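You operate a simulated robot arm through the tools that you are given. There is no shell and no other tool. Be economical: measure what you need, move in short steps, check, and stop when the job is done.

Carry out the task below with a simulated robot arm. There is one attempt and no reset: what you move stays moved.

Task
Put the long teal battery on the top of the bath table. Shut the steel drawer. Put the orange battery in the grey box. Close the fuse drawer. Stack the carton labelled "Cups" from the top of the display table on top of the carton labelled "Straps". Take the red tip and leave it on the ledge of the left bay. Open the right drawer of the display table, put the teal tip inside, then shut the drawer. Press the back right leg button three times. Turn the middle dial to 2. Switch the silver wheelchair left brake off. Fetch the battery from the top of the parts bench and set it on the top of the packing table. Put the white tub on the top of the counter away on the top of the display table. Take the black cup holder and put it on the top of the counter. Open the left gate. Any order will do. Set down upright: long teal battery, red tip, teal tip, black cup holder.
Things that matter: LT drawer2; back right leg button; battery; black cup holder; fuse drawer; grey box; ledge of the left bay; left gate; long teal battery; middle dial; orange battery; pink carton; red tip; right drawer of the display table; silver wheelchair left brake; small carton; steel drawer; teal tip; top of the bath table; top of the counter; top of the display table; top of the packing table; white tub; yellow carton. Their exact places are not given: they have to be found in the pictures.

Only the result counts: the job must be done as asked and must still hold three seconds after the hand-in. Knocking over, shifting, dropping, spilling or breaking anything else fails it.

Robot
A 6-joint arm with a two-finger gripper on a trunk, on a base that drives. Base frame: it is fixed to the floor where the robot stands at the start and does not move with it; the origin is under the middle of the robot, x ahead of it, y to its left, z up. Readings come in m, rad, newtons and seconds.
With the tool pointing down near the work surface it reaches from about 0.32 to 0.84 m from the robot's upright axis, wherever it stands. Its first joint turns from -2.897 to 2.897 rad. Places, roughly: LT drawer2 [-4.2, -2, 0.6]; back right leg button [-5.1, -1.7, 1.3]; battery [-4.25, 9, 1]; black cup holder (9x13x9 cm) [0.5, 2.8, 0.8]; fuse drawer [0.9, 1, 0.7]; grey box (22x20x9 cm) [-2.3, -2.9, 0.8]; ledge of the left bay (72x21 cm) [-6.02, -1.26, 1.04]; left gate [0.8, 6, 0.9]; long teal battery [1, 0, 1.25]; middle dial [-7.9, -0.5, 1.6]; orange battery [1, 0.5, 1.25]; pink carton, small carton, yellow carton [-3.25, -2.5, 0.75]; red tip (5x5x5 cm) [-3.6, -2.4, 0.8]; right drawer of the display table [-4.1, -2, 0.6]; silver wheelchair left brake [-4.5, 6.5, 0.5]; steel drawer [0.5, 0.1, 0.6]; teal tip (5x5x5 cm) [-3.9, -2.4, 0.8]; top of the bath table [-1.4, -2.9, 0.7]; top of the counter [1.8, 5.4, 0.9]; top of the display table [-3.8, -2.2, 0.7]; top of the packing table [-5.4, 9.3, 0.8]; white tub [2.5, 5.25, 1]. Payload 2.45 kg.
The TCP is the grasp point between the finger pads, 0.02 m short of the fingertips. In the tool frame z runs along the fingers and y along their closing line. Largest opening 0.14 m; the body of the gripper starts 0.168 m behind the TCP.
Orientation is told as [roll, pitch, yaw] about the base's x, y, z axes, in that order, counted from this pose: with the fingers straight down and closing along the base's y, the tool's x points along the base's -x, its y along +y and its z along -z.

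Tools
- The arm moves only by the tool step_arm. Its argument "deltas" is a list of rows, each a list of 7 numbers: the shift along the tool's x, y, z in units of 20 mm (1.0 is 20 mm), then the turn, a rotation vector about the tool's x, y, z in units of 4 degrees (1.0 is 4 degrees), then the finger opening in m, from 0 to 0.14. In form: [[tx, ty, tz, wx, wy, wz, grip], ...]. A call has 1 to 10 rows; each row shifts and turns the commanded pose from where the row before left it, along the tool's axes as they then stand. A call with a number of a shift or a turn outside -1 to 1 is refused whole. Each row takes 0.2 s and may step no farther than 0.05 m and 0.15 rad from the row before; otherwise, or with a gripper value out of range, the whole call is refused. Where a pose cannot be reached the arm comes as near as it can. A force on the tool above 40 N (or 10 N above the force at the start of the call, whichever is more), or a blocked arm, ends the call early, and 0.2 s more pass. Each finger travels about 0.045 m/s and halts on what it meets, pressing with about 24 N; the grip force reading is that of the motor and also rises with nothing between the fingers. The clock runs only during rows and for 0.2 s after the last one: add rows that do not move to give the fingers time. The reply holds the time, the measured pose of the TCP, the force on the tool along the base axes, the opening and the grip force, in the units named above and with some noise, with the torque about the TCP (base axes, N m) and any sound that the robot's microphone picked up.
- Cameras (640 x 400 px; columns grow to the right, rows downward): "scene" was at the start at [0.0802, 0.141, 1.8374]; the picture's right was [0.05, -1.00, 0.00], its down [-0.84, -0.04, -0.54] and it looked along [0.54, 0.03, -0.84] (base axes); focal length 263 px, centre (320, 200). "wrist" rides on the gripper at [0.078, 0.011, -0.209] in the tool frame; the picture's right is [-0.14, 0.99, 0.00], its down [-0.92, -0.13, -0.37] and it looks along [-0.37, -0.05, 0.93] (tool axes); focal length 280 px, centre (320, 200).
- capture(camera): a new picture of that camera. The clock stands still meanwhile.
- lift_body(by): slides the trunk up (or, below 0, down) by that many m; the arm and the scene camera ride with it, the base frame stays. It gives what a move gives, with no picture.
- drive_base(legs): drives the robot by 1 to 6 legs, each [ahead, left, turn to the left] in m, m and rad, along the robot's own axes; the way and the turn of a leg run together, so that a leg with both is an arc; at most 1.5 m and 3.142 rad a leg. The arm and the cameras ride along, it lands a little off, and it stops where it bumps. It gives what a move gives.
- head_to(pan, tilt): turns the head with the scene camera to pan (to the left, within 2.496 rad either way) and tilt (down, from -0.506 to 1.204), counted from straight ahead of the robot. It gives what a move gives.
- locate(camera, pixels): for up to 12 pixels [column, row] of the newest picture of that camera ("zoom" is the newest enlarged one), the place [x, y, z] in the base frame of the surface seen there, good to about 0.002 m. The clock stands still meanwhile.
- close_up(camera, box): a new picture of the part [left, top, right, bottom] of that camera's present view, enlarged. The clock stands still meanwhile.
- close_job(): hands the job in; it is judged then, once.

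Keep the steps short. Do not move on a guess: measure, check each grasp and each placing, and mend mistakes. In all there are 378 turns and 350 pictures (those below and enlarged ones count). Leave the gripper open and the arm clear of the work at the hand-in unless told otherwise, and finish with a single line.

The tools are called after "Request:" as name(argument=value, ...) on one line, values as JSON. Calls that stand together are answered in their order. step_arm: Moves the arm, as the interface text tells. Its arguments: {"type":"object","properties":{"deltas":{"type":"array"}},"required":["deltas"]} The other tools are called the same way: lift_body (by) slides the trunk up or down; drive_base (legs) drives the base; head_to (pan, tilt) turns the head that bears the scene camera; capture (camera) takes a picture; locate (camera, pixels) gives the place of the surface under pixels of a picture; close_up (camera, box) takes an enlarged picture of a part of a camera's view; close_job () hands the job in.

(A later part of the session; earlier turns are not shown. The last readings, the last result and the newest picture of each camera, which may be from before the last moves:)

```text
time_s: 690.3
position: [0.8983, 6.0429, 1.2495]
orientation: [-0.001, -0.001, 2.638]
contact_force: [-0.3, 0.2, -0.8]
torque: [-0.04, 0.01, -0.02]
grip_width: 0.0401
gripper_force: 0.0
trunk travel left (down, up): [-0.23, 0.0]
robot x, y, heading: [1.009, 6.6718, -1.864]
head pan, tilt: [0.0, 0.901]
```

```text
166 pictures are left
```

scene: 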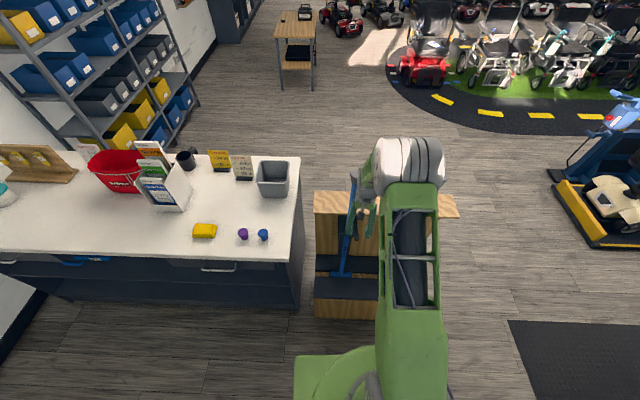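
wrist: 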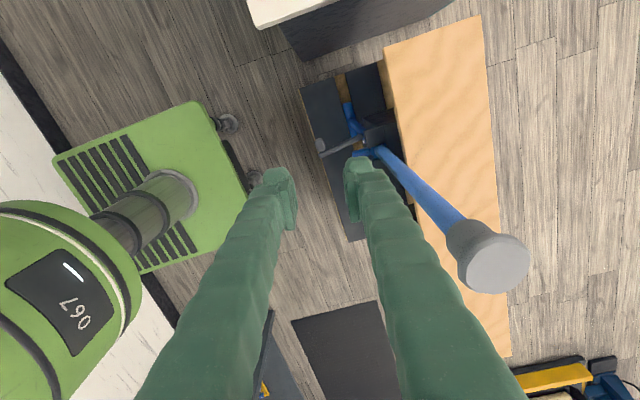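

Gate is open. Rise 0.2 m more while turning the tool back toward normal, then leave.

Request:
step_arm(deltas=[[0, 0, -1, 0, 0, -1, 0.04], [0, 0, -1, 0, 0, -1, 0.04], [0, 0, -1, 0, 0, -1, 0.04], [0, 0, -1, 0, 0, -1, 0.04], [0, 0, -1, 0, 0, -1, 0.04], [0, 0, -1, 0, 0, -1, 0.04], [0, 0, -1, 0, 0, -1, 0.04], [0, 0, -1, 0, 0, -1, 0.04], [0, 0, -1, 0, 0, -1, 0.04], [0, 0, -1, 0, 0, -1, 0.04]])

Request:
step_arm(deltas=[[0, 0, 0, 0, 0, -1, 0.06], [0, 0, 0, 0, 0, -1, 0.06], [0, 0, 0, 0, 0, -1, 0.06], [0, 0, 0, 0, 0, -1, 0.06], [0, 0, 0, 0, 0, -1, 0.06], [0, 0, 0, 0, 0, -1, 0.06], [0, 0, 0, 0, 0, -1, 0.06], [0, 0, 0, 0, 0, -1, 0.06], [0, 0, 0, 0, 0, -1, 0.06], [0, 0, 0, 0, 0, -1, 0.06]])

Request:
step_arm(deltas=[[0, 0, 0, 0, 0, -1, 0.06], [0, 0, 0, 0, 0, -1, 0.06], [0, 0, 0, 0, 0, -1, 0.06], [0, 0, 0, 0, 0, -1, 0.06], [0, 0, 0, 0, 0, -1, 0.06], [0, 0, 0, 0, 0, -0.5, 0.06]])

Request:
drive_base(legs=[[-0.05, 0, 0], [0, 0, -1.6]])

Request:
head_to(pan=0.2, tilt=0.5)

Request:
capture(camera="scene")

```text
time_s: 692.5
position: [0.9018, 6.0415, 1.4493]
orientation: [-0.001, 0.001, -2.944]
contact_force: [0.1, -0.2, 1.2]
torque: [-0.02, -0.01, -0.01]
grip_width: 0.0402
gripper_force: 0.1
trunk travel left (down, up): [-0.23, 0.0]
robot x, y, heading: [1.009, 6.6737, -1.862]
head pan, tilt: [0.0, 0.901]
```

```text
time_s: 694.7
position: [0.9002, 6.0431, 1.4479]
orientation: [-0.001, 0.0, -2.247]
contact_force: [0.0, 0.4, 0.6]
torque: [-0.01, -0.03, -0.04]
grip_width: 0.06
gripper_force: 0.0
trunk travel left (down, up): [-0.23, 0.0]
robot x, y, heading: [1.0104, 6.669, -1.867]
head pan, tilt: [0.0, 0.901]
```

```text
time_s: 696.1
position: [0.9003, 6.0416, 1.4489]
orientation: [0.0, -0.001, -1.862]
contact_force: [-0.6, 0.3, -0.2]
torque: [0.02, -0.03, -0.01]
grip_width: 0.0601
gripper_force: 0.1
trunk travel left (down, up): [-0.23, 0.0]
robot x, y, heading: [1.007, 6.6769, -1.862]
head pan, tilt: [0.0, 0.901]
```

```text
time_s: 700.9
position: [0.3947, 6.8523, 1.4487]
orientation: [0.001, 0.001, 2.808]
contact_force: [0.2, -0.4, 0.1]
torque: [-0.01, -0.01, -0.01]
grip_width: 0.0606
gripper_force: 0.1
trunk travel left (down, up): [-0.23, 0.0]
robot x, y, heading: [1.0185, 6.7183, 2.809]
head pan, tilt: [0.0, 0.901]
```

```text
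time_s: 701.8
position: [0.3939, 6.8528, 1.4483]
orientation: [-0.001, 0.001, 2.809]
contact_force: [0.0, 0.4, 0.3]
torque: [-0.02, 0.01, 0.01]
grip_width: 0.06
gripper_force: 0.0
trunk travel left (down, up): [-0.23, 0.0]
robot x, y, heading: [1.0221, 6.7212, 2.804]
head pan, tilt: [0.201, 0.499]
```

```text
165 pictures are left
```

scene: 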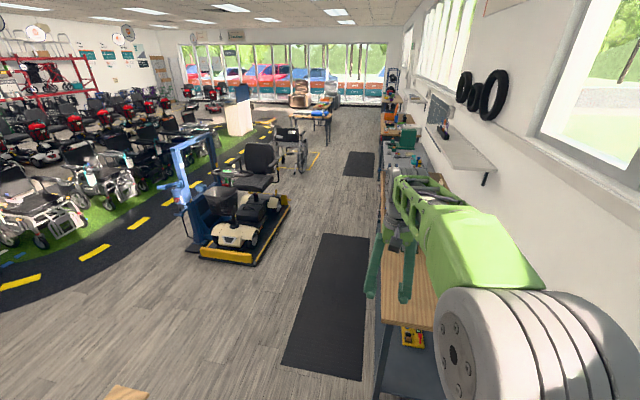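

Request:
locate(camera="scene", pixels=[[292, 205], [235, 265], [375, 330], [378, 190], [300, 170], [280, 165], [320, 140], [345, 170]])

Request:
close_up(camera="scene", box=[220, 70, 420, 195])

```text
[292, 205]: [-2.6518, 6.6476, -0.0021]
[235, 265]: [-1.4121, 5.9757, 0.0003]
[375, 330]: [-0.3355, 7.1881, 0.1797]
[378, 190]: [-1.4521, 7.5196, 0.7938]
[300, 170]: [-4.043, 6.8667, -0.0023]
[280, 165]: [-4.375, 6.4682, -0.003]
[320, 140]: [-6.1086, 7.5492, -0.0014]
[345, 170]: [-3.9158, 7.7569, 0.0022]
```

```text
3.20 times, centred on (320, 132) of scene
```

zoom: 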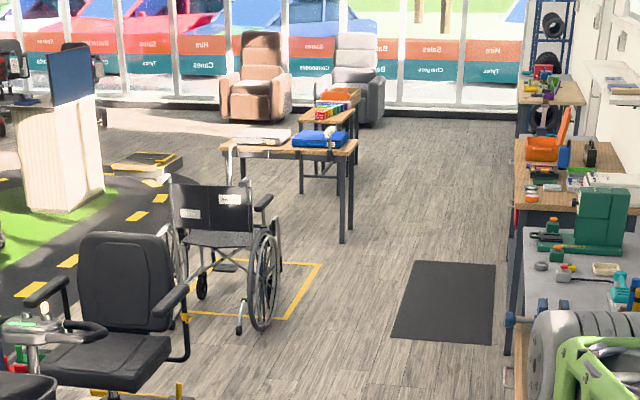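

The lane between lift and benches is ~1.1 m wide. Drive along it.

Request:
drive_base(legs=[[0.35, 0, 0.01], [0.25, 0.36, 0], [1.3, 0.2, 0], [1.3, 0, 0]])

Request:
head_to(pan=0.1, tilt=0.5)

Request:
capture(camera="scene")

```text
time_s: 720.0
position: [-2.8782, 7.3532, 1.4478]
orientation: [-0.001, -0.001, 2.814]
contact_force: [-0.3, 0.0, 0.2]
torque: [-0.03, 0.0, 0.02]
grip_width: 0.0597
gripper_force: 0.0
trunk travel left (down, up): [-0.23, 0.0]
robot x, y, heading: [-2.2528, 7.2264, 2.813]
head pan, tilt: [0.201, 0.499]
```

```text
time_s: 720.6
position: [-2.8771, 7.3524, 1.4465]
orientation: [-0.001, 0.0, 2.814]
contact_force: [0.2, -0.5, -0.8]
torque: [0.02, 0.02, 0.0]
grip_width: 0.0601
gripper_force: 0.2
trunk travel left (down, up): [-0.23, 0.0]
robot x, y, heading: [-2.2499, 7.2264, 2.816]
head pan, tilt: [0.099, 0.499]
```

```text
163 pictures are left
```

scene: 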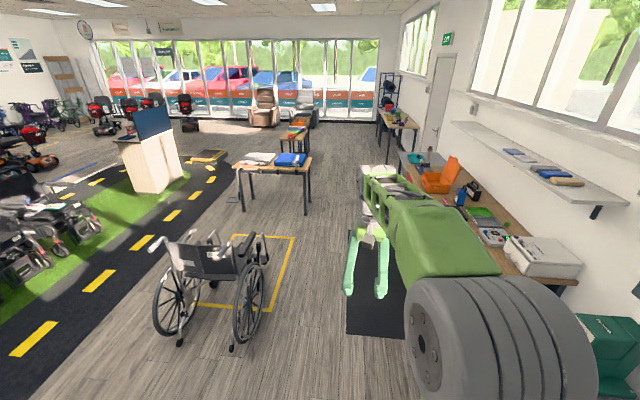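

Request:
close_up(camera="scene", box=[390, 130, 590, 255])

Request:
locate(camera="scene", pixels=[[472, 188], [472, 198], [240, 172], [308, 170], [262, 158], [290, 158], [275, 175], [275, 152], [205, 255], [178, 270]])

Request:
close_up(camera="scene", box=[140, 215, 290, 355])

```text
3.20 times, centred on (490, 192) of scene
```

zoom: 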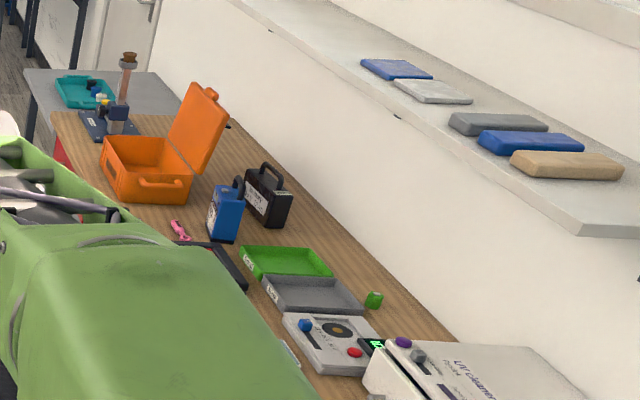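

```text
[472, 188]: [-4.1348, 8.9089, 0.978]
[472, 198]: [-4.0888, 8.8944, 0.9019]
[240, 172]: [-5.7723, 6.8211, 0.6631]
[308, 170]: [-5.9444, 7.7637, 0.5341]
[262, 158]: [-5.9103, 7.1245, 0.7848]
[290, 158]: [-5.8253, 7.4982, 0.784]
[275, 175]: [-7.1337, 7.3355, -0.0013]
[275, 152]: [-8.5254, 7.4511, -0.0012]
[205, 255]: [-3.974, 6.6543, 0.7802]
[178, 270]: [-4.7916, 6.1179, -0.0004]
```

```text
2.86 times, centred on (215, 285) of scene
```

zoom: 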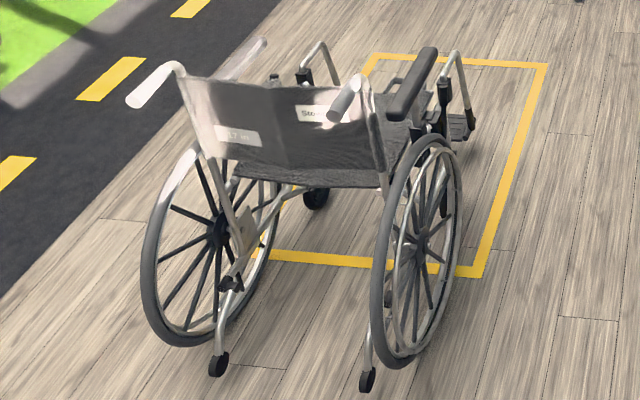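

Two battery-like things (black and blue) on the bench; I need a closer look. Drive 2.3 m on and turn to face the bench.

Request:
drive_base(legs=[[1.2, 0, 0], [1.1, 0, 0], [0, 0, -1.567]])

Request:
head_to(pan=0.1, tilt=0.7)

Request:
capture(camera="scene")

Request:
capture(camera="wrist")

```text
time_s: 735.6
position: [-4.3459, 8.5663, 1.4474]
orientation: [0.0, 0.0, 1.32]
contact_force: [-0.7, -0.4, -0.5]
torque: [0.03, -0.01, -0.01]
grip_width: 0.0602
gripper_force: 0.1
trunk travel left (down, up): [-0.23, 0.0]
robot x, y, heading: [-4.429, 7.9309, 1.316]
head pan, tilt: [0.099, 0.499]
```

```text
time_s: 736.4
position: [-4.346, 8.5664, 1.4484]
orientation: [-0.002, 0.0, 1.32]
contact_force: [-0.5, -0.3, -0.5]
torque: [0.03, -0.04, 0.02]
grip_width: 0.0601
gripper_force: 0.0
trunk travel left (down, up): [-0.23, 0.0]
robot x, y, heading: [-4.4301, 7.9312, 1.319]
head pan, tilt: [0.099, 0.7]
```

```text
160 pictures are left
```

scene: 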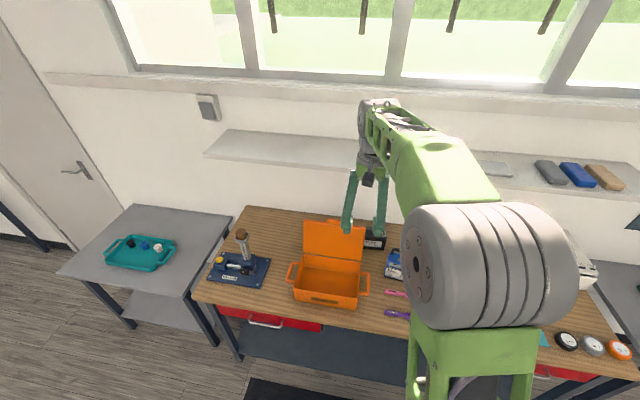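

```text
159 pictures are left
```

wrist: 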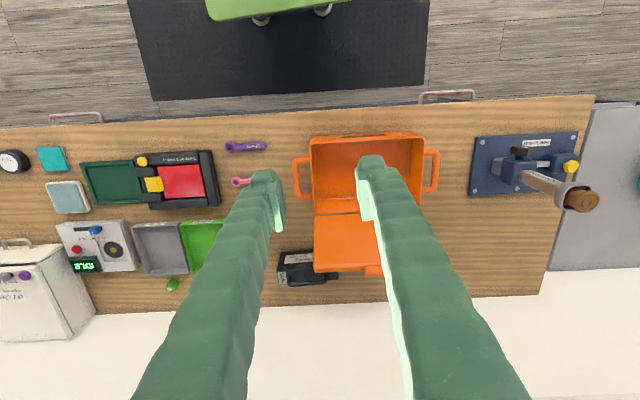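

Request:
drive_base(legs=[[0, -0.22, -0.07]])

Request:
capture(camera="wrist")

Request:
close_up(camera="wrist", box=[270, 180, 430, 290])

```text
time_s: 738.9
position: [-4.0928, 8.4974, 1.4463]
orientation: [-0.001, 0.0, 1.245]
contact_force: [0.9, 0.2, 0.4]
torque: [-0.01, 0.08, 0.01]
grip_width: 0.0602
gripper_force: 0.0
trunk travel left (down, up): [-0.23, 0.0]
robot x, y, heading: [-4.2204, 7.8704, 1.249]
head pan, tilt: [0.099, 0.7]
```

```text
158 pictures are left
```

wrist: 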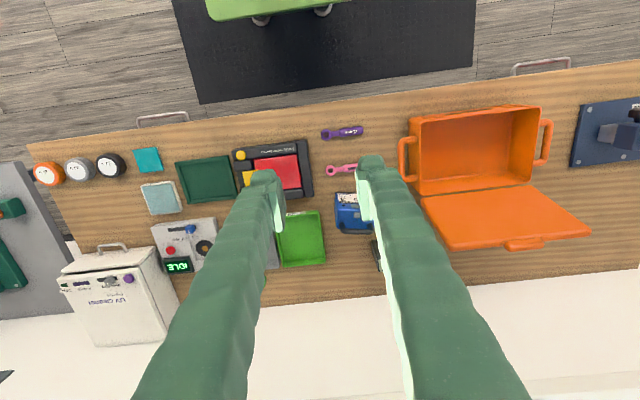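

```text
3.64 times, centred on (350, 235) of wrist
```

zoom: 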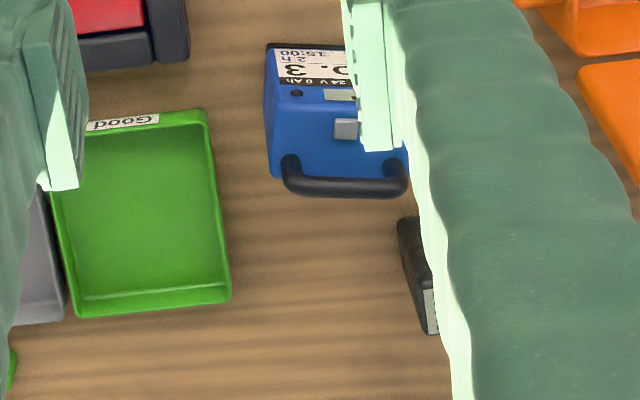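

Request:
locate(camera="wrist", pixels=[[345, 215], [350, 228], [350, 200], [376, 250], [377, 262]])

Request:
head_to(pan=-0.05, tilt=0.75)

Request:
capture(camera="scene")

```text
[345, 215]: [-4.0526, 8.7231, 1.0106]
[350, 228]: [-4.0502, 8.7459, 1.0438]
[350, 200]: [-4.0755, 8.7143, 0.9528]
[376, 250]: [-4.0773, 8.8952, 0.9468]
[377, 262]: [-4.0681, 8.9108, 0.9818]
```

```text
time_s: 739.5
position: [-4.0952, 8.4975, 1.4468]
orientation: [0.001, 0.0, 1.245]
contact_force: [0.0, -0.2, 0.1]
torque: [-0.01, 0.0, -0.01]
grip_width: 0.0603
gripper_force: 0.1
trunk travel left (down, up): [-0.23, 0.0]
robot x, y, heading: [-4.2228, 7.8686, 1.246]
head pan, tilt: [-0.051, 0.75]
```

```text
156 pictures are left
```

scene: 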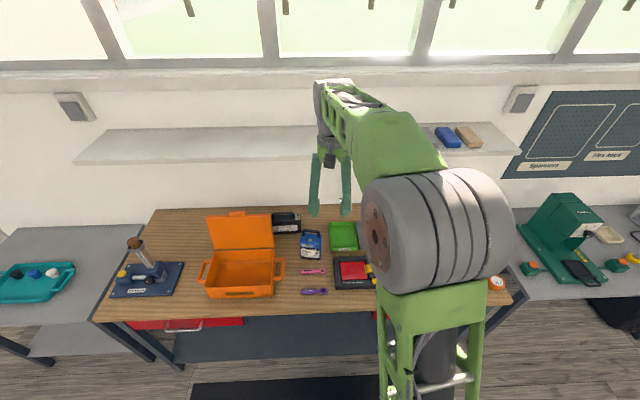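

Request:
close_up(camera="scene", box=[255, 195, 351, 265])

Request:
locate(camera="scene", pixels=[[286, 225], [286, 215], [311, 245], [311, 234], [30, 250], [30, 290], [120, 235], [110, 310]])

```text
5.71 times, centred on (303, 230) of scene
```

zoom: 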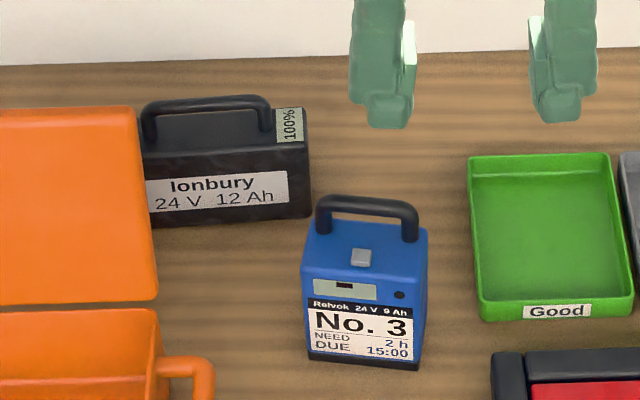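

```text
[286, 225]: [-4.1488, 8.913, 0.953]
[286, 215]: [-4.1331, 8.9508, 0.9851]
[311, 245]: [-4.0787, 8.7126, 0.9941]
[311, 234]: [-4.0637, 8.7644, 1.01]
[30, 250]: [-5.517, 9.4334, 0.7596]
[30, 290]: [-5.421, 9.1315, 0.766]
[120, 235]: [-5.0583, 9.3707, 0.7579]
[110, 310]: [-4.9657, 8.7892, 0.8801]
```

Two batteries: the black "Ionbury" at (−4.15,8.93) matches the given place (−4.25,9,1). Check the wall shelf above it and its handle.

Request:
locate(camera="scene", pixels=[[290, 158], [290, 150], [290, 132], [200, 160], [290, 185]])

Request:
locate(camera="zoom", pixels=[[205, 102], [150, 120], [262, 118], [150, 225], [310, 215], [155, 150], [305, 140], [290, 112], [155, 300], [140, 110], [355, 205], [420, 235]])

```text
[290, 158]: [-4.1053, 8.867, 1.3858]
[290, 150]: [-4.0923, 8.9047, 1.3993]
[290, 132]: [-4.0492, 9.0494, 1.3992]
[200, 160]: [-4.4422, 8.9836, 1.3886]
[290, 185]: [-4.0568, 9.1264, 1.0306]
```

```text
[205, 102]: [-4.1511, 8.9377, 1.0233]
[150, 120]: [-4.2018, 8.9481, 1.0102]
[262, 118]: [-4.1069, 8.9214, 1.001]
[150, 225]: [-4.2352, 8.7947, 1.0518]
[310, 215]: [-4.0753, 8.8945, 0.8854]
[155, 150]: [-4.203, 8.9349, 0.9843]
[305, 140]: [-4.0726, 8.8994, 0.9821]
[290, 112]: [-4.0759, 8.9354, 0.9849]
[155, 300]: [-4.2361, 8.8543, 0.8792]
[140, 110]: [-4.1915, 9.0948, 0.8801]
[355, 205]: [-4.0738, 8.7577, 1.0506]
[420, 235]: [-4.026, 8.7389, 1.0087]
```

The shelf (z 1.37, from u 7.09) hangs over the handle (u 7.157, z 1.02), so I must reach in tilted ~45°. Measure the orange lid beside it.

Request:
locate(camera="zoom", pixels=[[125, 115], [60, 112], [130, 150], [140, 200], [148, 250], [150, 290], [100, 200]])

```text
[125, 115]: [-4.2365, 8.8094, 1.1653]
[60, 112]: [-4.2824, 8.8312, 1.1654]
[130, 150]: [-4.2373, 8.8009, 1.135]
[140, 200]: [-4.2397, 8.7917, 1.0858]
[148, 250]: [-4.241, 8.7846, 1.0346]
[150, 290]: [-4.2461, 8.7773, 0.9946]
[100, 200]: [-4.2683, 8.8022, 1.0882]
```

The camera side matters: with +90° it would hit the lid, so I rotate the tool −90° (camera to the right). Test.

Request:
step_arm(deltas=[[0, 0, 0, 0, 0, -1, 0.06], [0, 0, 0, 0, 0, -1, 0.06], [0, 0, 0, 0, 0, -1, 0.06], [0, 0, 0, 0, 0, -1, 0.06], [0, 0, 0, 0, 0, -1, 0.06], [0, 0, 0, 0, 0, -1, 0.06], [0, 0, 0, 0, 0, -1, 0.06], [0, 0, 0, 0, 0, -1, 0.06], [0, 0, 0, 0, 0, -1, 0.06], [0, 0, 0, 0, 0, -1, 0.06]])

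Request:
step_arm(deltas=[[0, 0, 0, 0, 0, -1, 0.06], [0, 0, 0, 0, 0, -1, 0.06], [0, 0, 0, 0, 0, -1, 0.06], [0, 0, 0, 0, 0, -1, 0.06], [0, 0, 0, 0, 0, -1, 0.06], [0, 0, 0, 0, 0, -1, 0.06], [0, 0, 0, 0, 0, -1, 0.06], [0, 0, 0, 0, 0, -1, 0.06], [0, 0, 0, 0, 0, -1, 0.06], [0, 0, 0, 0, 0, -1, 0.06]])

```text
time_s: 741.8
position: [-4.0951, 8.4984, 1.4475]
orientation: [0.0, 0.002, 1.943]
contact_force: [-0.3, -0.1, -0.5]
torque: [0.01, 0.01, -0.02]
grip_width: 0.0603
gripper_force: 0.1
trunk travel left (down, up): [-0.23, 0.0]
robot x, y, heading: [-4.2237, 7.8686, 1.245]
head pan, tilt: [-0.051, 0.75]
```

```text
time_s: 744.0
position: [-4.0948, 8.4958, 1.4473]
orientation: [-0.001, 0.0, 2.641]
contact_force: [-0.2, -0.1, -0.6]
torque: [0.03, 0.02, 0.0]
grip_width: 0.0602
gripper_force: 0.0
trunk travel left (down, up): [-0.23, 0.0]
robot x, y, heading: [-4.2187, 7.8676, 1.248]
head pan, tilt: [-0.051, 0.75]
```

Rotation that way works. Finish it and tilt 44° forward.

Request:
step_arm(deltas=[[0, 0, 0, 0, 0, -1, 0.06], [0, 0, 0, 0, 0, -1, 0.06], [0, 0, 0, 0, 0, -0.3, 0.06], [0, 0, 0, 1, 0, 0, 0.06], [0, 0, 0, 1, 0, 0, 0.06], [0, 0, 0, 1, 0, 0, 0.06], [0, 0, 0, 1, 0, 0, 0.06], [0, 0, 0, 1, 0, 0, 0.06], [0, 0, 0, 1, 0, 0, 0.06], [0, 0, 0, 1, 0, 0, 0.06]])

Request:
step_arm(deltas=[[0, 0, 0, 1, 0, 0, 0.06], [0, 0, 0, 1, 0, 0, 0.06], [0, 0, 0, 1, 0, 0, 0.06], [0, 0, 0, 1, 0, 0, 0.06]])

Request:
capture(camera="wrist")

```text
time_s: 746.1
position: [-4.0946, 8.4978, 1.4478]
orientation: [-0.492, 0.0, 2.802]
contact_force: [0.1, -0.3, 0.1]
torque: [0.0, -0.04, 0.0]
grip_width: 0.06
gripper_force: 0.1
trunk travel left (down, up): [-0.23, 0.0]
robot x, y, heading: [-4.2222, 7.8693, 1.241]
head pan, tilt: [-0.051, 0.75]
```

```text
time_s: 747.1
position: [-4.0932, 8.4972, 1.4467]
orientation: [-0.77, 0.0, 2.803]
contact_force: [0.1, -0.6, -0.3]
torque: [-0.01, 0.01, -0.03]
grip_width: 0.0603
gripper_force: 0.1
trunk travel left (down, up): [-0.23, 0.0]
robot x, y, heading: [-4.2206, 7.868, 1.247]
head pan, tilt: [-0.051, 0.75]
```

```text
154 pictures are left
```

wrist: 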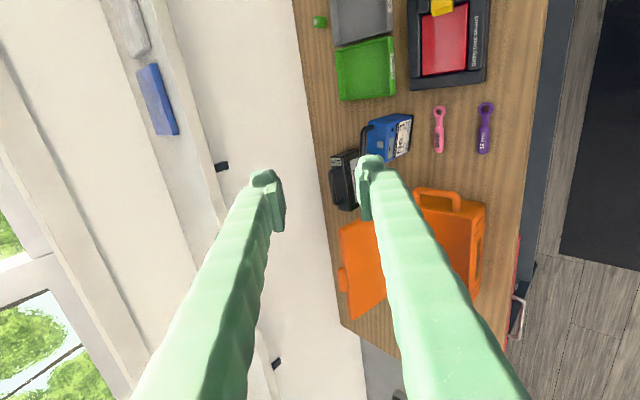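

Drive left 0.194 and ahead 0.2, then lower the trunk 0.23.

Request:
drive_base(legs=[[0.2, 0.194, 0]])

Request:
lift_body(by=-0.23)

Request:
capture(camera="wrist")

Request:
capture(camera="scene")

```text
time_s: 749.5
position: [-4.2104, 8.7494, 1.4471]
orientation: [-0.769, 0.0, 2.79]
contact_force: [0.5, -0.2, -0.8]
torque: [-0.03, 0.0, -0.02]
grip_width: 0.06
gripper_force: 0.0
trunk travel left (down, up): [-0.23, 0.0]
robot x, y, heading: [-4.3428, 8.1297, 1.236]
head pan, tilt: [-0.051, 0.75]
```

```text
time_s: 751.9
position: [-4.2087, 8.7492, 1.2186]
orientation: [-0.769, 0.001, 2.791]
contact_force: [-0.2, -0.8, 1.1]
torque: [0.0, 0.0, 0.0]
grip_width: 0.0602
gripper_force: 0.0
trunk travel left (down, up): [0.0, 0.23]
robot x, y, heading: [-4.3445, 8.1249, 1.237]
head pan, tilt: [-0.051, 0.75]
```

```text
153 pictures are left
```

wrist: 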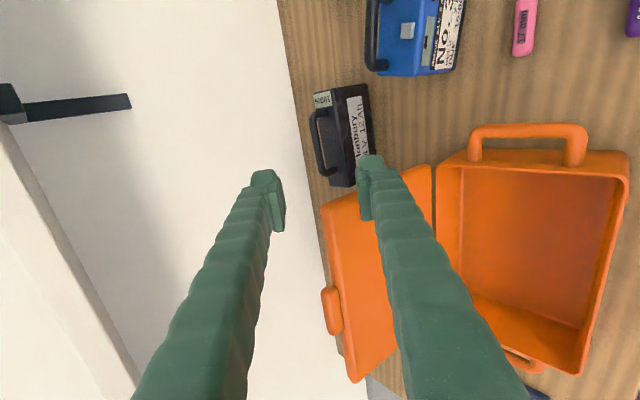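

```text
152 pictures are left
```

scene: 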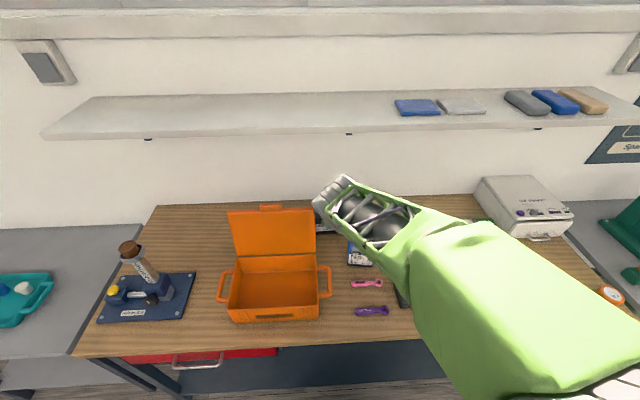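

Request:
close_up(camera="wrist", box=[290, 75, 402, 195])

Request:
locate(camera="wrist", pixels=[[313, 120], [317, 145], [322, 168], [319, 132], [320, 155], [328, 200], [335, 185], [345, 130]])

```text
3.33 times, centred on (346, 135) of wrist
```

zoom: 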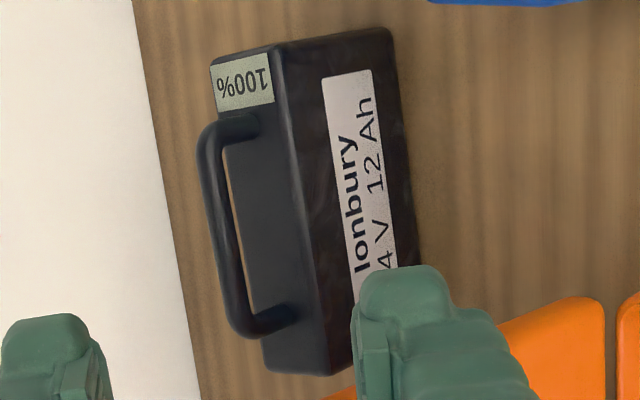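

```text
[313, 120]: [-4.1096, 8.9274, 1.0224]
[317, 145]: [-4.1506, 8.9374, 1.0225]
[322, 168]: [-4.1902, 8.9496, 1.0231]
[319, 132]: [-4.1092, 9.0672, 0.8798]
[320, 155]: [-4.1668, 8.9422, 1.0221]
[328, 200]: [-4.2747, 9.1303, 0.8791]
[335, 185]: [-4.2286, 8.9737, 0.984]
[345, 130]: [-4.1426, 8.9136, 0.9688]
```

Bar centre (−4.150,8.938,1.016). Advance along the tool axis 0.2 m with opening 0.04, then recheck.

Request:
step_arm(deltas=[[-0.05, 0, 1, 0, 0, 0, 0.05], [-0.05, 0, 1, 0, 0, 0, 0.04], [-0.05, 0, 1, 0, 0, 0, 0.03], [-0.05, 0, 1, 0, 0, 0, 0.03], [-0.05, 0, 1, 0, 0, 0, 0.03], [-0.05, 0, 1, 0, 0, 0, 0.03], [-0.05, 0, 1, 0, 0, 0, 0.03], [-0.05, 0, 1, 0, 0, 0, 0.03], [-0.05, 0, 1, 0, 0, 0, 0.03], [-0.05, 0, 1, 0, 0, 0, 0.03]])

Request:
capture(camera="wrist")

```text
time_s: 754.1
position: [-4.1709, 8.8854, 1.0743]
orientation: [-0.768, 0.0, 2.787]
contact_force: [0.3, 0.0, -0.4]
torque: [0.0, 0.02, 0.03]
grip_width: 0.0299
gripper_force: 0.2
trunk travel left (down, up): [0.0, 0.23]
robot x, y, heading: [-4.3462, 8.12, 1.233]
head pan, tilt: [-0.051, 0.75]
```

```text
150 pictures are left
```

wrist: 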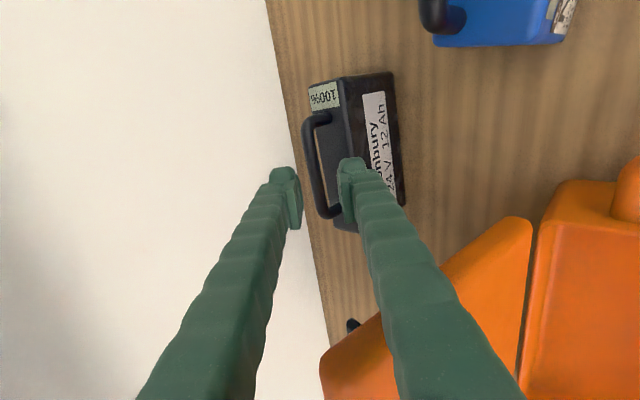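

Aligned. Advance the remaining 7.3 cm and close.

Request:
step_arm(deltas=[[0, 0, 1, 0, 0, 0, 0.03], [0, 0, 1, 0, 0, 0, 0.03], [0, 0, 0.9, 0, 0, 0, 0.03], [0, 0, 0.7, 0, 0, 0, 0.03]])

Request:
close_up(camera="wrist", box=[250, 120, 410, 220])

```text
time_s: 755.1
position: [-4.1526, 8.9319, 1.023]
orientation: [-0.769, 0.0, 2.79]
contact_force: [-1.1, -1.7, 1.0]
torque: [0.13, -0.05, 0.08]
grip_width: 0.0301
gripper_force: 0.0
trunk travel left (down, up): [0.0, 0.23]
robot x, y, heading: [-4.3412, 8.1263, 1.237]
head pan, tilt: [-0.051, 0.75]
```

```text
4.00 times, centred on (330, 170) of wrist
```

zoom: 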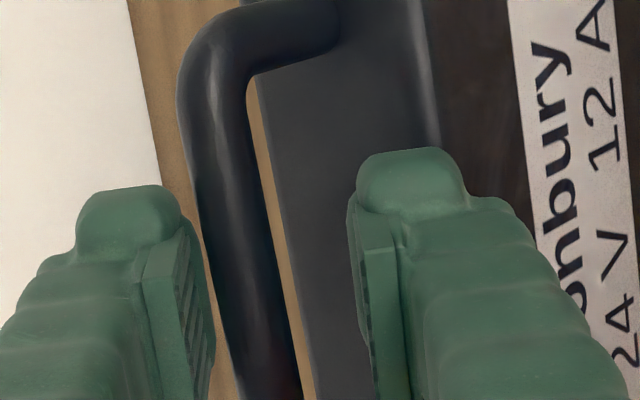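

Shift 4 mm toward the bar's side, then close and lift slightly.

Request:
step_arm(deltas=[[0, -0.2, 0, 0, 0, 0, 0.03], [0, 0, 0, 0, 0, 0, 0.02], [0, 0, 0, 0, 0, 0, 0.0], [0, 0, 0, 0, 0, 0, 0.0], [0, 0, 0, 0, 0, 0, 0.0]])

Request:
lift_body(by=0.03)

Request:
capture(camera="wrist")

```text
time_s: 756.3
position: [-4.1518, 8.9342, 1.0268]
orientation: [-0.772, 0.001, 2.789]
contact_force: [1.1, 3.1, 12.9]
torque: [-0.05, -0.41, 0.39]
grip_width: 0.0139
gripper_force: 24.0
trunk travel left (down, up): [0.0, 0.23]
robot x, y, heading: [-4.3459, 8.1278, 1.236]
head pan, tilt: [-0.051, 0.75]
```

```text
time_s: 757.1
position: [-4.152, 8.9347, 1.0523]
orientation: [-0.762, 0.001, 2.791]
contact_force: [0.2, 0.2, -12.2]
torque: [-0.13, -0.06, 0.02]
grip_width: 0.0128
gripper_force: 24.3
trunk travel left (down, up): [-0.03, 0.2]
robot x, y, heading: [-4.3402, 8.1199, 1.236]
head pan, tilt: [-0.051, 0.75]
```

```text
148 pictures are left
```

wrist: 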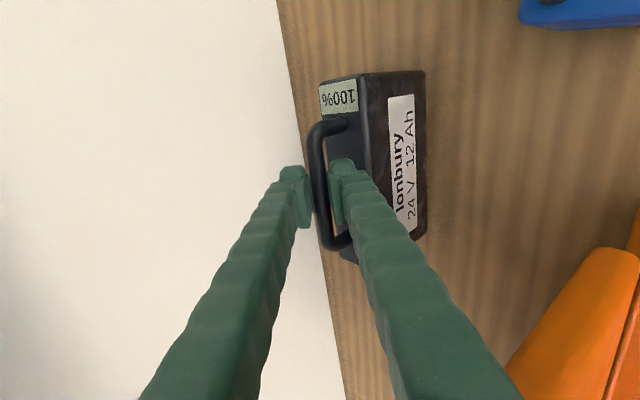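

Held. The lid blocks a straight exit, so: lift 0.09, move right 0.085 and back 0.05, lift 0.1 more, then back out over the blue battery.

Request:
lift_body(by=0.09)

Request:
drive_base(legs=[[0, -0.09, 0], [-0.05, 0, 0]])

Request:
lift_body(by=0.11)

Request:
capture(camera="wrist")

Request:
capture(camera="scene")

```text
time_s: 758.3
position: [-4.1514, 8.9346, 1.1421]
orientation: [-0.767, -0.001, 2.79]
contact_force: [-0.6, -0.2, -12.9]
torque: [-0.11, -0.07, -0.02]
grip_width: 0.0125
gripper_force: 23.8
trunk travel left (down, up): [-0.12, 0.11]
robot x, y, heading: [-4.3421, 8.1227, 1.235]
head pan, tilt: [-0.051, 0.75]
```

```text
time_s: 760.3
position: [-4.0843, 8.8576, 1.1488]
orientation: [-0.771, -0.001, 2.791]
contact_force: [-0.4, 0.3, -0.9]
torque: [0.02, -0.01, 0.02]
grip_width: 0.0
gripper_force: 24.3
trunk travel left (down, up): [-0.12, 0.11]
robot x, y, heading: [-4.2741, 8.0468, 1.232]
head pan, tilt: [-0.051, 0.75]
```

```text
time_s: 761.7
position: [-4.0834, 8.8583, 1.2558]
orientation: [-0.769, 0.001, 2.789]
contact_force: [0.7, -0.2, 0.4]
torque: [0.01, -0.02, -0.02]
grip_width: 0.0001
gripper_force: 24.2
trunk travel left (down, up): [-0.23, 0.0]
robot x, y, heading: [-4.2762, 8.049, 1.238]
head pan, tilt: [-0.051, 0.75]
```

```text
147 pictures are left
```

wrist: 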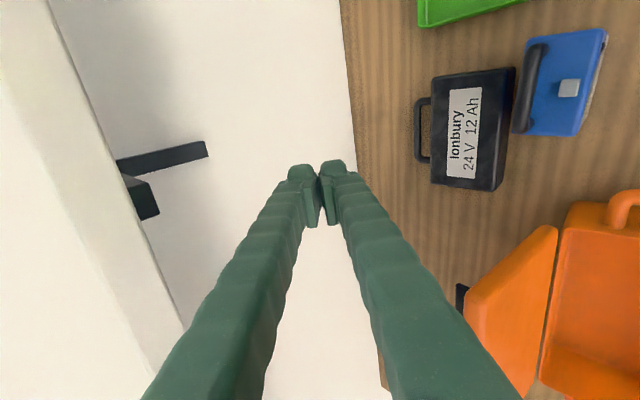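

```text
146 pictures are left
```

scene: 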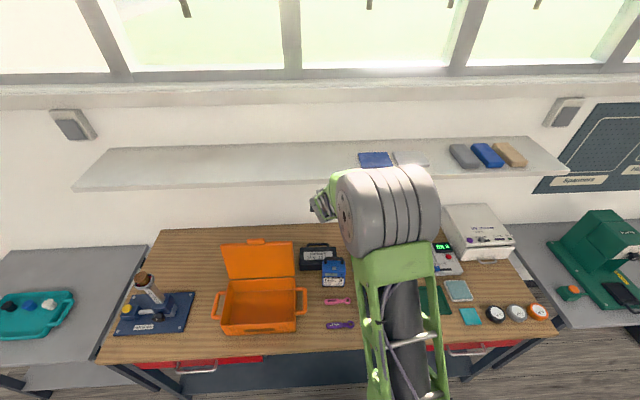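

The battery slipped out. Check how it landed.

Request:
close_up(camera="scene", box=[280, 225, 376, 295])

Request:
close_up(camera="wrist", box=[390, 10, 630, 210])

Request:
locate(camera="wrist", pixels=[[421, 130], [416, 105], [424, 158], [440, 85], [510, 75], [440, 185], [500, 185], [470, 130], [540, 90], [569, 88], [590, 40], [575, 130]])

```text
5.71 times, centred on (328, 260) of scene
```

zoom: 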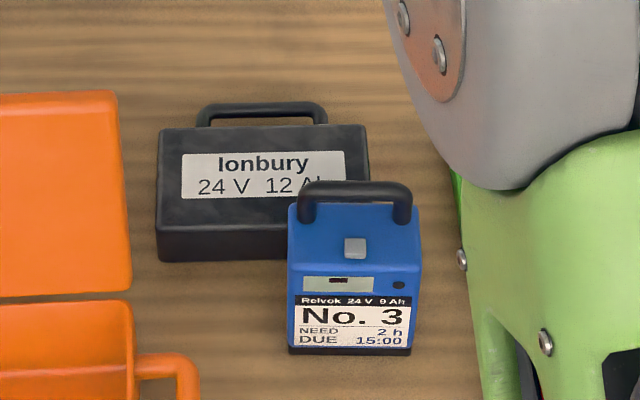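

```text
2.00 times, centred on (510, 110) of wrist
```

zoom: 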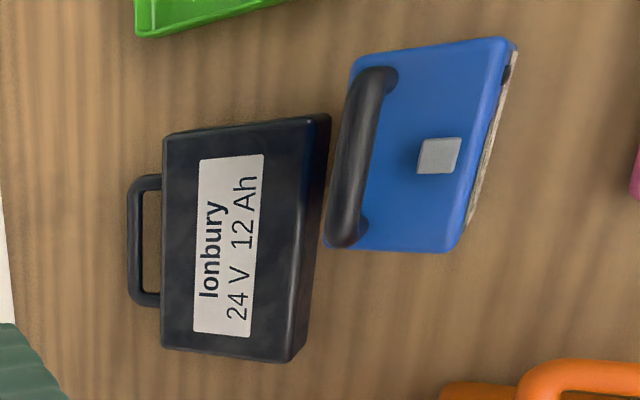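

```text
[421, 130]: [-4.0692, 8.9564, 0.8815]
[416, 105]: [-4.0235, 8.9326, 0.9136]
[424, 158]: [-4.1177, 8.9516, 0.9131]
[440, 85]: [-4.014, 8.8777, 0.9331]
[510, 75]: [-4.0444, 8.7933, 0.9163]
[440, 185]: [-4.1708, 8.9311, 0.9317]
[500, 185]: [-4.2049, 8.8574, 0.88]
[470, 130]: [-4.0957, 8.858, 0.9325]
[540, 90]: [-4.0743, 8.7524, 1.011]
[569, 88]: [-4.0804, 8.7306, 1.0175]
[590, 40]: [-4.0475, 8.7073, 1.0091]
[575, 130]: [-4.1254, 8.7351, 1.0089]
```

It lies flat on its back, unbroken, next to the blue one (which hasn't moved). The battery needn't be upright, so I can grip it across its 10 cm body. Measure its corners.

Request:
locate(camera="wrist", pixels=[[434, 81], [500, 73], [436, 181], [487, 187], [507, 72], [498, 188], [460, 130], [470, 78], [462, 184]])

```text
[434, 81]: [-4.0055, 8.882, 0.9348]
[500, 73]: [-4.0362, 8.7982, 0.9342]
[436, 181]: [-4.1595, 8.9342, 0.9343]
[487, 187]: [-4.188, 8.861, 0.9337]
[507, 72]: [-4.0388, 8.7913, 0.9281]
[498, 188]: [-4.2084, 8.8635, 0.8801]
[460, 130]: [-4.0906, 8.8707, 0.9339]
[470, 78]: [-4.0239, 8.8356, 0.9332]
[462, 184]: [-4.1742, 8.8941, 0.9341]
```

I'll re-grip the handle, deeper this time. Zoom on the lying handle.

Request:
close_up(camera="wrist", box=[400, 80, 464, 180])

Request:
locate(camera="wrist", pixels=[[417, 130], [415, 120], [416, 140], [418, 150], [416, 110], [425, 98], [428, 162], [416, 130], [418, 130]])

```text
4.00 times, centred on (432, 130) of wrist
```

zoom: 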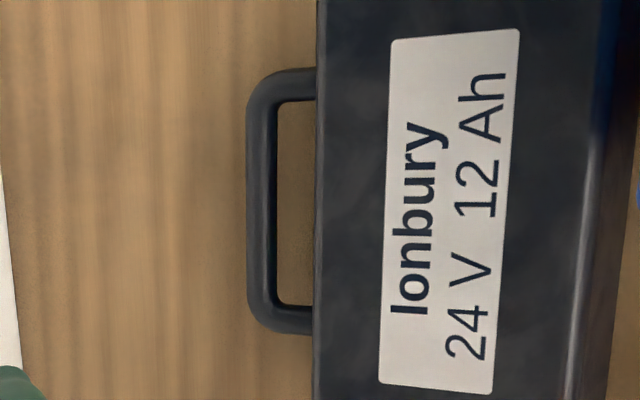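

```text
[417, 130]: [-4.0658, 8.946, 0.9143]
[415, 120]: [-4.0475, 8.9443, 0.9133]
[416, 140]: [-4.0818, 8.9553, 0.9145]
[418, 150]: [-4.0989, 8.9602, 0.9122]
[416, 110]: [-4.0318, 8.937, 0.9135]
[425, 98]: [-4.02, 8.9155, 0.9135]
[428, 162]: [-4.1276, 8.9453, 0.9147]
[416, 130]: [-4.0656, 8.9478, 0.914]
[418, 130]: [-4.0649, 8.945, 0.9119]
```

Handle bar lies at (−4.0655,8.9465,0.908). Plan: back off 0.1 and left 0.06, reduce tilt to 30°, lower, then enter between lid and blue battery.

Request:
drive_base(legs=[[-0.1, 0.06, 0]])

Request:
step_arm(deltas=[[0, 0, 0, -1, 0, 0, 0.035], [0, 0, 0, -1, 0, 0, 0.035], [0, 0, 0, -1, 0, 0, 0.035], [0, 0, 0, -0.6, 0, 0, 0.035]])

Request:
lift_body(by=-0.2)

Request:
capture(camera="wrist")

```text
time_s: 762.9
position: [-4.1699, 8.7846, 1.2582]
orientation: [-0.771, 0.002, 2.784]
contact_force: [-0.6, 0.6, -0.4]
torque: [0.01, -0.06, -0.05]
grip_width: 0.0
gripper_force: 24.0
trunk travel left (down, up): [-0.23, 0.0]
robot x, y, heading: [-4.3653, 7.974, 1.222]
head pan, tilt: [-0.051, 0.75]
```

```text
time_s: 763.9
position: [-4.1524, 8.783, 1.2591]
orientation: [-0.686, 0.032, 2.752]
contact_force: [0.7, 0.8, 0.3]
torque: [0.01, 0.05, -0.02]
grip_width: 0.0348
gripper_force: 0.1
out of reach, approached as far as the arm can: row 1, 2, 3, 4
trunk travel left (down, up): [-0.23, 0.0]
robot x, y, heading: [-4.3634, 7.9733, 1.224]
head pan, tilt: [-0.051, 0.75]
```

```text
time_s: 766.1
position: [-4.1528, 8.7831, 1.0597]
orientation: [-0.688, 0.034, 2.753]
contact_force: [0.7, -0.1, -0.1]
torque: [0.01, 0.01, -0.04]
grip_width: 0.0349
gripper_force: 0.1
trunk travel left (down, up): [-0.03, 0.2]
robot x, y, heading: [-4.3688, 7.9747, 1.224]
head pan, tilt: [-0.051, 0.75]
```

```text
142 pictures are left
```

wrist: 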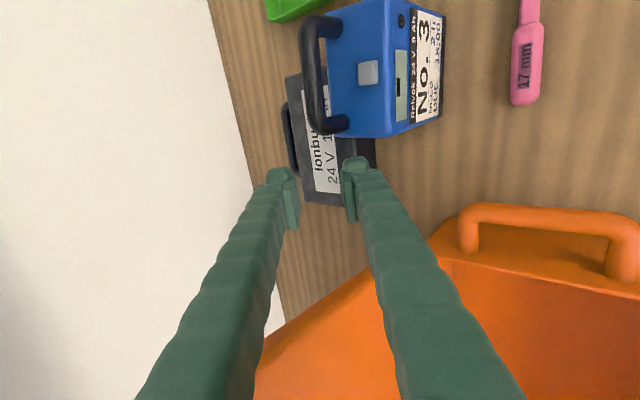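

Near the reach limit; pull the arm in 0.08 m (so the elbow stays bent), then bring the base forward instead.

Request:
step_arm(deltas=[[0, 0.77, -0.635, 0, 0, 0, 0.035], [0, 0.77, -0.635, 0, 0, 0, 0.035], [0, 0.77, -0.635, 0, 0, 0, 0.035], [0, 0.77, -0.635, 0, 0, 0, 0.035], [0, 0.77, -0.635, 0, 0, 0, 0.035]])

```text
time_s: 767.3
position: [-4.1912, 8.6907, 1.0579]
orientation: [-0.687, 0.034, 2.752]
contact_force: [-0.8, 0.7, -0.2]
torque: [-0.01, 0.0, -0.04]
grip_width: 0.035
gripper_force: 0.1
trunk travel left (down, up): [-0.03, 0.2]
robot x, y, heading: [-4.361, 7.9775, 1.227]
head pan, tilt: [-0.051, 0.75]
```

Not locked. Try the tilt reduction here.

Request:
step_arm(deltas=[[0, 0, 0, -1, 0, 0, 0.035], [0, 0, 0, -1, 0, 0, 0.035]])

Request:
capture(camera="scene")

```text
time_s: 767.9
position: [-4.1824, 8.6903, 1.0611]
orientation: [-0.636, 0.053, 2.736]
contact_force: [-0.3, 0.6, 1.2]
torque: [0.02, 0.02, 0.02]
grip_width: 0.035
gripper_force: 0.1
out of reach, approached as far as the arm can: row 2
trunk travel left (down, up): [-0.03, 0.2]
robot x, y, heading: [-4.3658, 7.9776, 1.228]
head pan, tilt: [-0.051, 0.75]
```

```text
141 pictures are left
```

scene: 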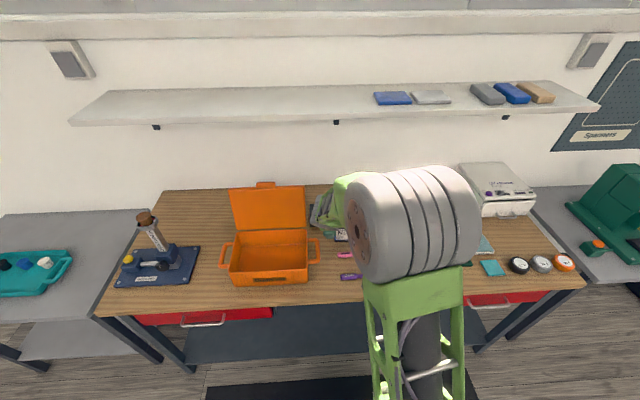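

A wrist-roll limit near −90°. Allow an 8° skew: rotate +2 about z and finish the tilt.

Request:
step_arm(deltas=[[0, 0, 0, 0, 0, 1, 0.035], [0, 0, 0, 0, 0, 1, 0.035], [0, 0, 0, -1, 0, 0, 0.035], [0, 0, 0, -0.7, 0, 0, 0.035]])

Request:
capture(camera="wrist")

```text
time_s: 768.9
position: [-4.1778, 8.6905, 1.0588]
orientation: [-0.552, -0.018, 2.613]
contact_force: [-0.7, -0.9, 0.1]
torque: [0.0, 0.02, -0.02]
grip_width: 0.0349
gripper_force: 0.1
out of reach, approached as far as the arm can: row 4
trunk travel left (down, up): [-0.03, 0.2]
robot x, y, heading: [-4.3616, 7.9785, 1.229]
head pan, tilt: [-0.051, 0.75]
```

```text
140 pictures are left
```

wrist: 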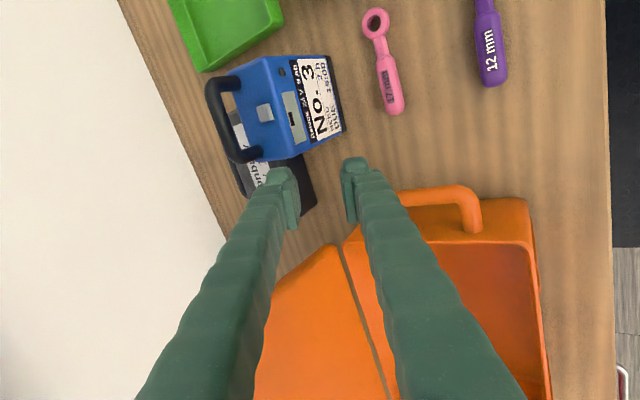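

Drive ahead 0.16 and left 0.015 through the gap.

Request:
drive_base(legs=[[0.16, 0.015, 0]])

Request:
capture(camera="wrist")

Request:
capture(camera="scene")

```text
time_s: 770.3
position: [-4.1381, 8.8427, 1.0604]
orientation: [-0.552, -0.021, 2.613]
contact_force: [-0.9, 0.6, 0.0]
torque: [-0.01, 0.02, 0.03]
grip_width: 0.0351
gripper_force: 0.0
trunk travel left (down, up): [-0.03, 0.2]
robot x, y, heading: [-4.3261, 8.1259, 1.223]
head pan, tilt: [-0.051, 0.75]
```

```text
139 pictures are left
```

wrist: 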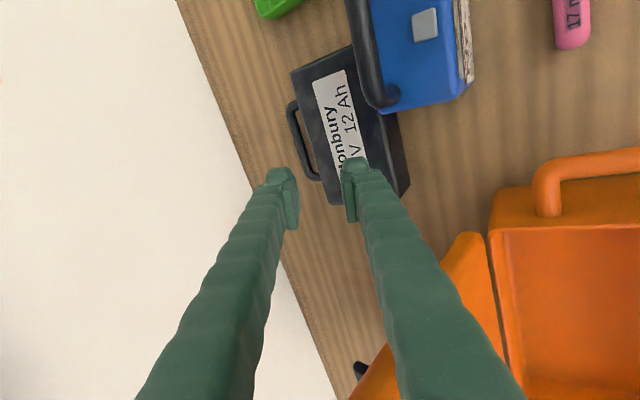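

```text
138 pictures are left
```

scene: 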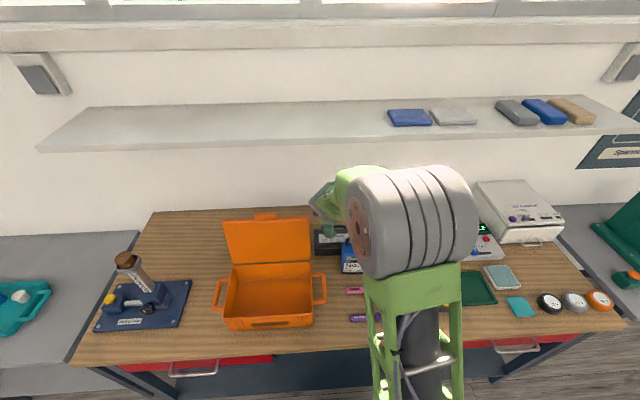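

Advance: 2.6 cm along −y, then along tool z 10 cm, then check.

Request:
step_arm(deltas=[[0, -0.66, 0, 0, 0, 0, 0.035], [0, -0.66, 0, 0, 0, 0, 0.035], [0, 0, 1, 0, 0, 0, 0.035], [0, 0, 1, 0, 0, 0, 0.035], [0, 0, 1, 0, 0, 0, 0.035], [0, 0, 1, 0, 0, 0, 0.035], [0, 0, 1, 0, 0, 0, 0.035], [0, 0, 1, 0, 0, 0, 0.035]])

Request:
capture(camera="wrist")

```text
time_s: 772.1
position: [-4.0953, 8.9182, 0.9714]
orientation: [-0.553, -0.021, 2.613]
contact_force: [0.0, 0.3, -0.7]
torque: [0.02, 0.0, 0.0]
grip_width: 0.0351
gripper_force: 0.0
trunk travel left (down, up): [-0.03, 0.2]
robot x, y, heading: [-4.3284, 8.1291, 1.229]
head pan, tilt: [-0.051, 0.75]
```

```text
137 pictures are left
```

wrist: 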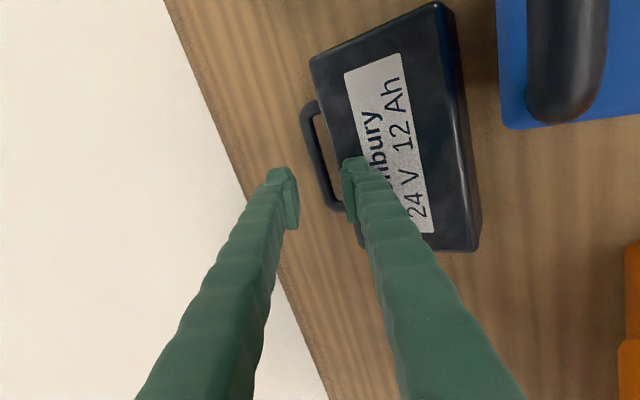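

Request:
locate(camera="wrist", pixels=[[311, 140], [318, 162], [325, 182], [332, 200], [306, 118]])

```text
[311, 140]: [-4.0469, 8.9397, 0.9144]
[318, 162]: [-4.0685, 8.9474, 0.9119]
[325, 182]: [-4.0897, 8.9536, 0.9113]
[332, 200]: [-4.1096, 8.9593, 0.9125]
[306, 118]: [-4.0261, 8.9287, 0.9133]
```

The bar is low, so finger clearance to the table limits depth. Plan: grip lightly here, raise the bar so the battery stands upright, release, and re-grip deeper. Advance with opening 0.024.

Request:
step_arm(deltas=[[0, 0.1, 1, 0, 0, 0, 0.024], [0, 0, 1, 0, 0, 0, 0.024], [0, 0, 1, 0, 0, 0, 0.024], [0, 0, 0.35, 0, 0, 0, 0.024], [0, 0, 0, 0, 0, 0, 0.024]])

Request:
close_up(camera="wrist", box=[250, 100, 410, 240])

```text
time_s: 772.6
position: [-4.0909, 8.9306, 0.9637]
orientation: [-0.568, -0.026, 2.614]
contact_force: [-1.8, -3.4, 16.9]
torque: [-0.36, 0.0, -0.12]
grip_width: 0.0205
gripper_force: 0.3
trunk travel left (down, up): [-0.03, 0.2]
robot x, y, heading: [-4.3275, 8.1238, 1.231]
head pan, tilt: [-0.051, 0.75]
stopped in row 2: the force on the tool passed its limit at 64 N (the readings are from after the stop); the commanded pose is now the measured one
```

```text
2.86 times, centred on (330, 170) of wrist
```

zoom: 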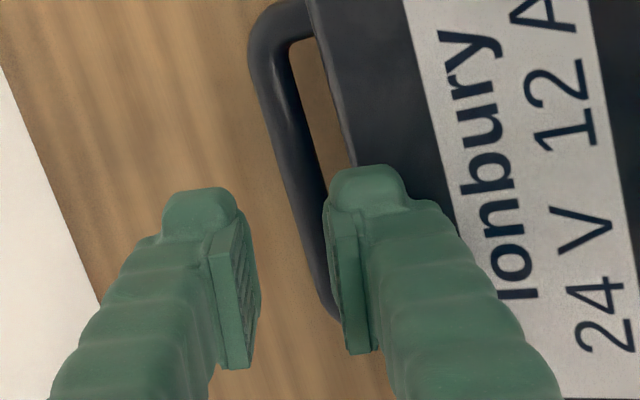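

The front finger landed on the battery body. Rise 1.2 cm, move 2.4 cm forward, then go straight down into the loop.

Request:
step_arm(deltas=[[0, -0.31, -0.51, 0, 0, 0, 0.026], [0.19, -1, 0.63, 0, 0, 0, 0.026], [0, 0, 0, 0, 0, 0, 0.026]])

Request:
close_up(camera="wrist", box=[250, 100, 410, 240])

```text
time_s: 773.4
position: [-4.0735, 8.9492, 0.9718]
orientation: [-0.563, -0.023, 2.615]
contact_force: [-0.1, 0.7, -0.1]
torque: [-0.04, 0.0, 0.0]
grip_width: 0.0258
gripper_force: 0.0
trunk travel left (down, up): [-0.03, 0.2]
robot x, y, heading: [-4.3287, 8.1271, 1.23]
head pan, tilt: [-0.051, 0.75]
```

```text
2.86 times, centred on (330, 170) of wrist
```

zoom: 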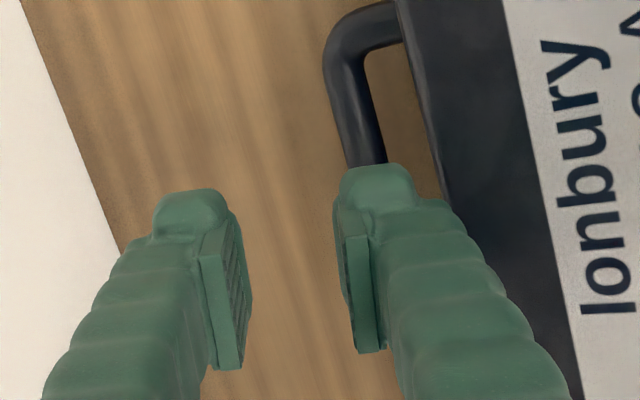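

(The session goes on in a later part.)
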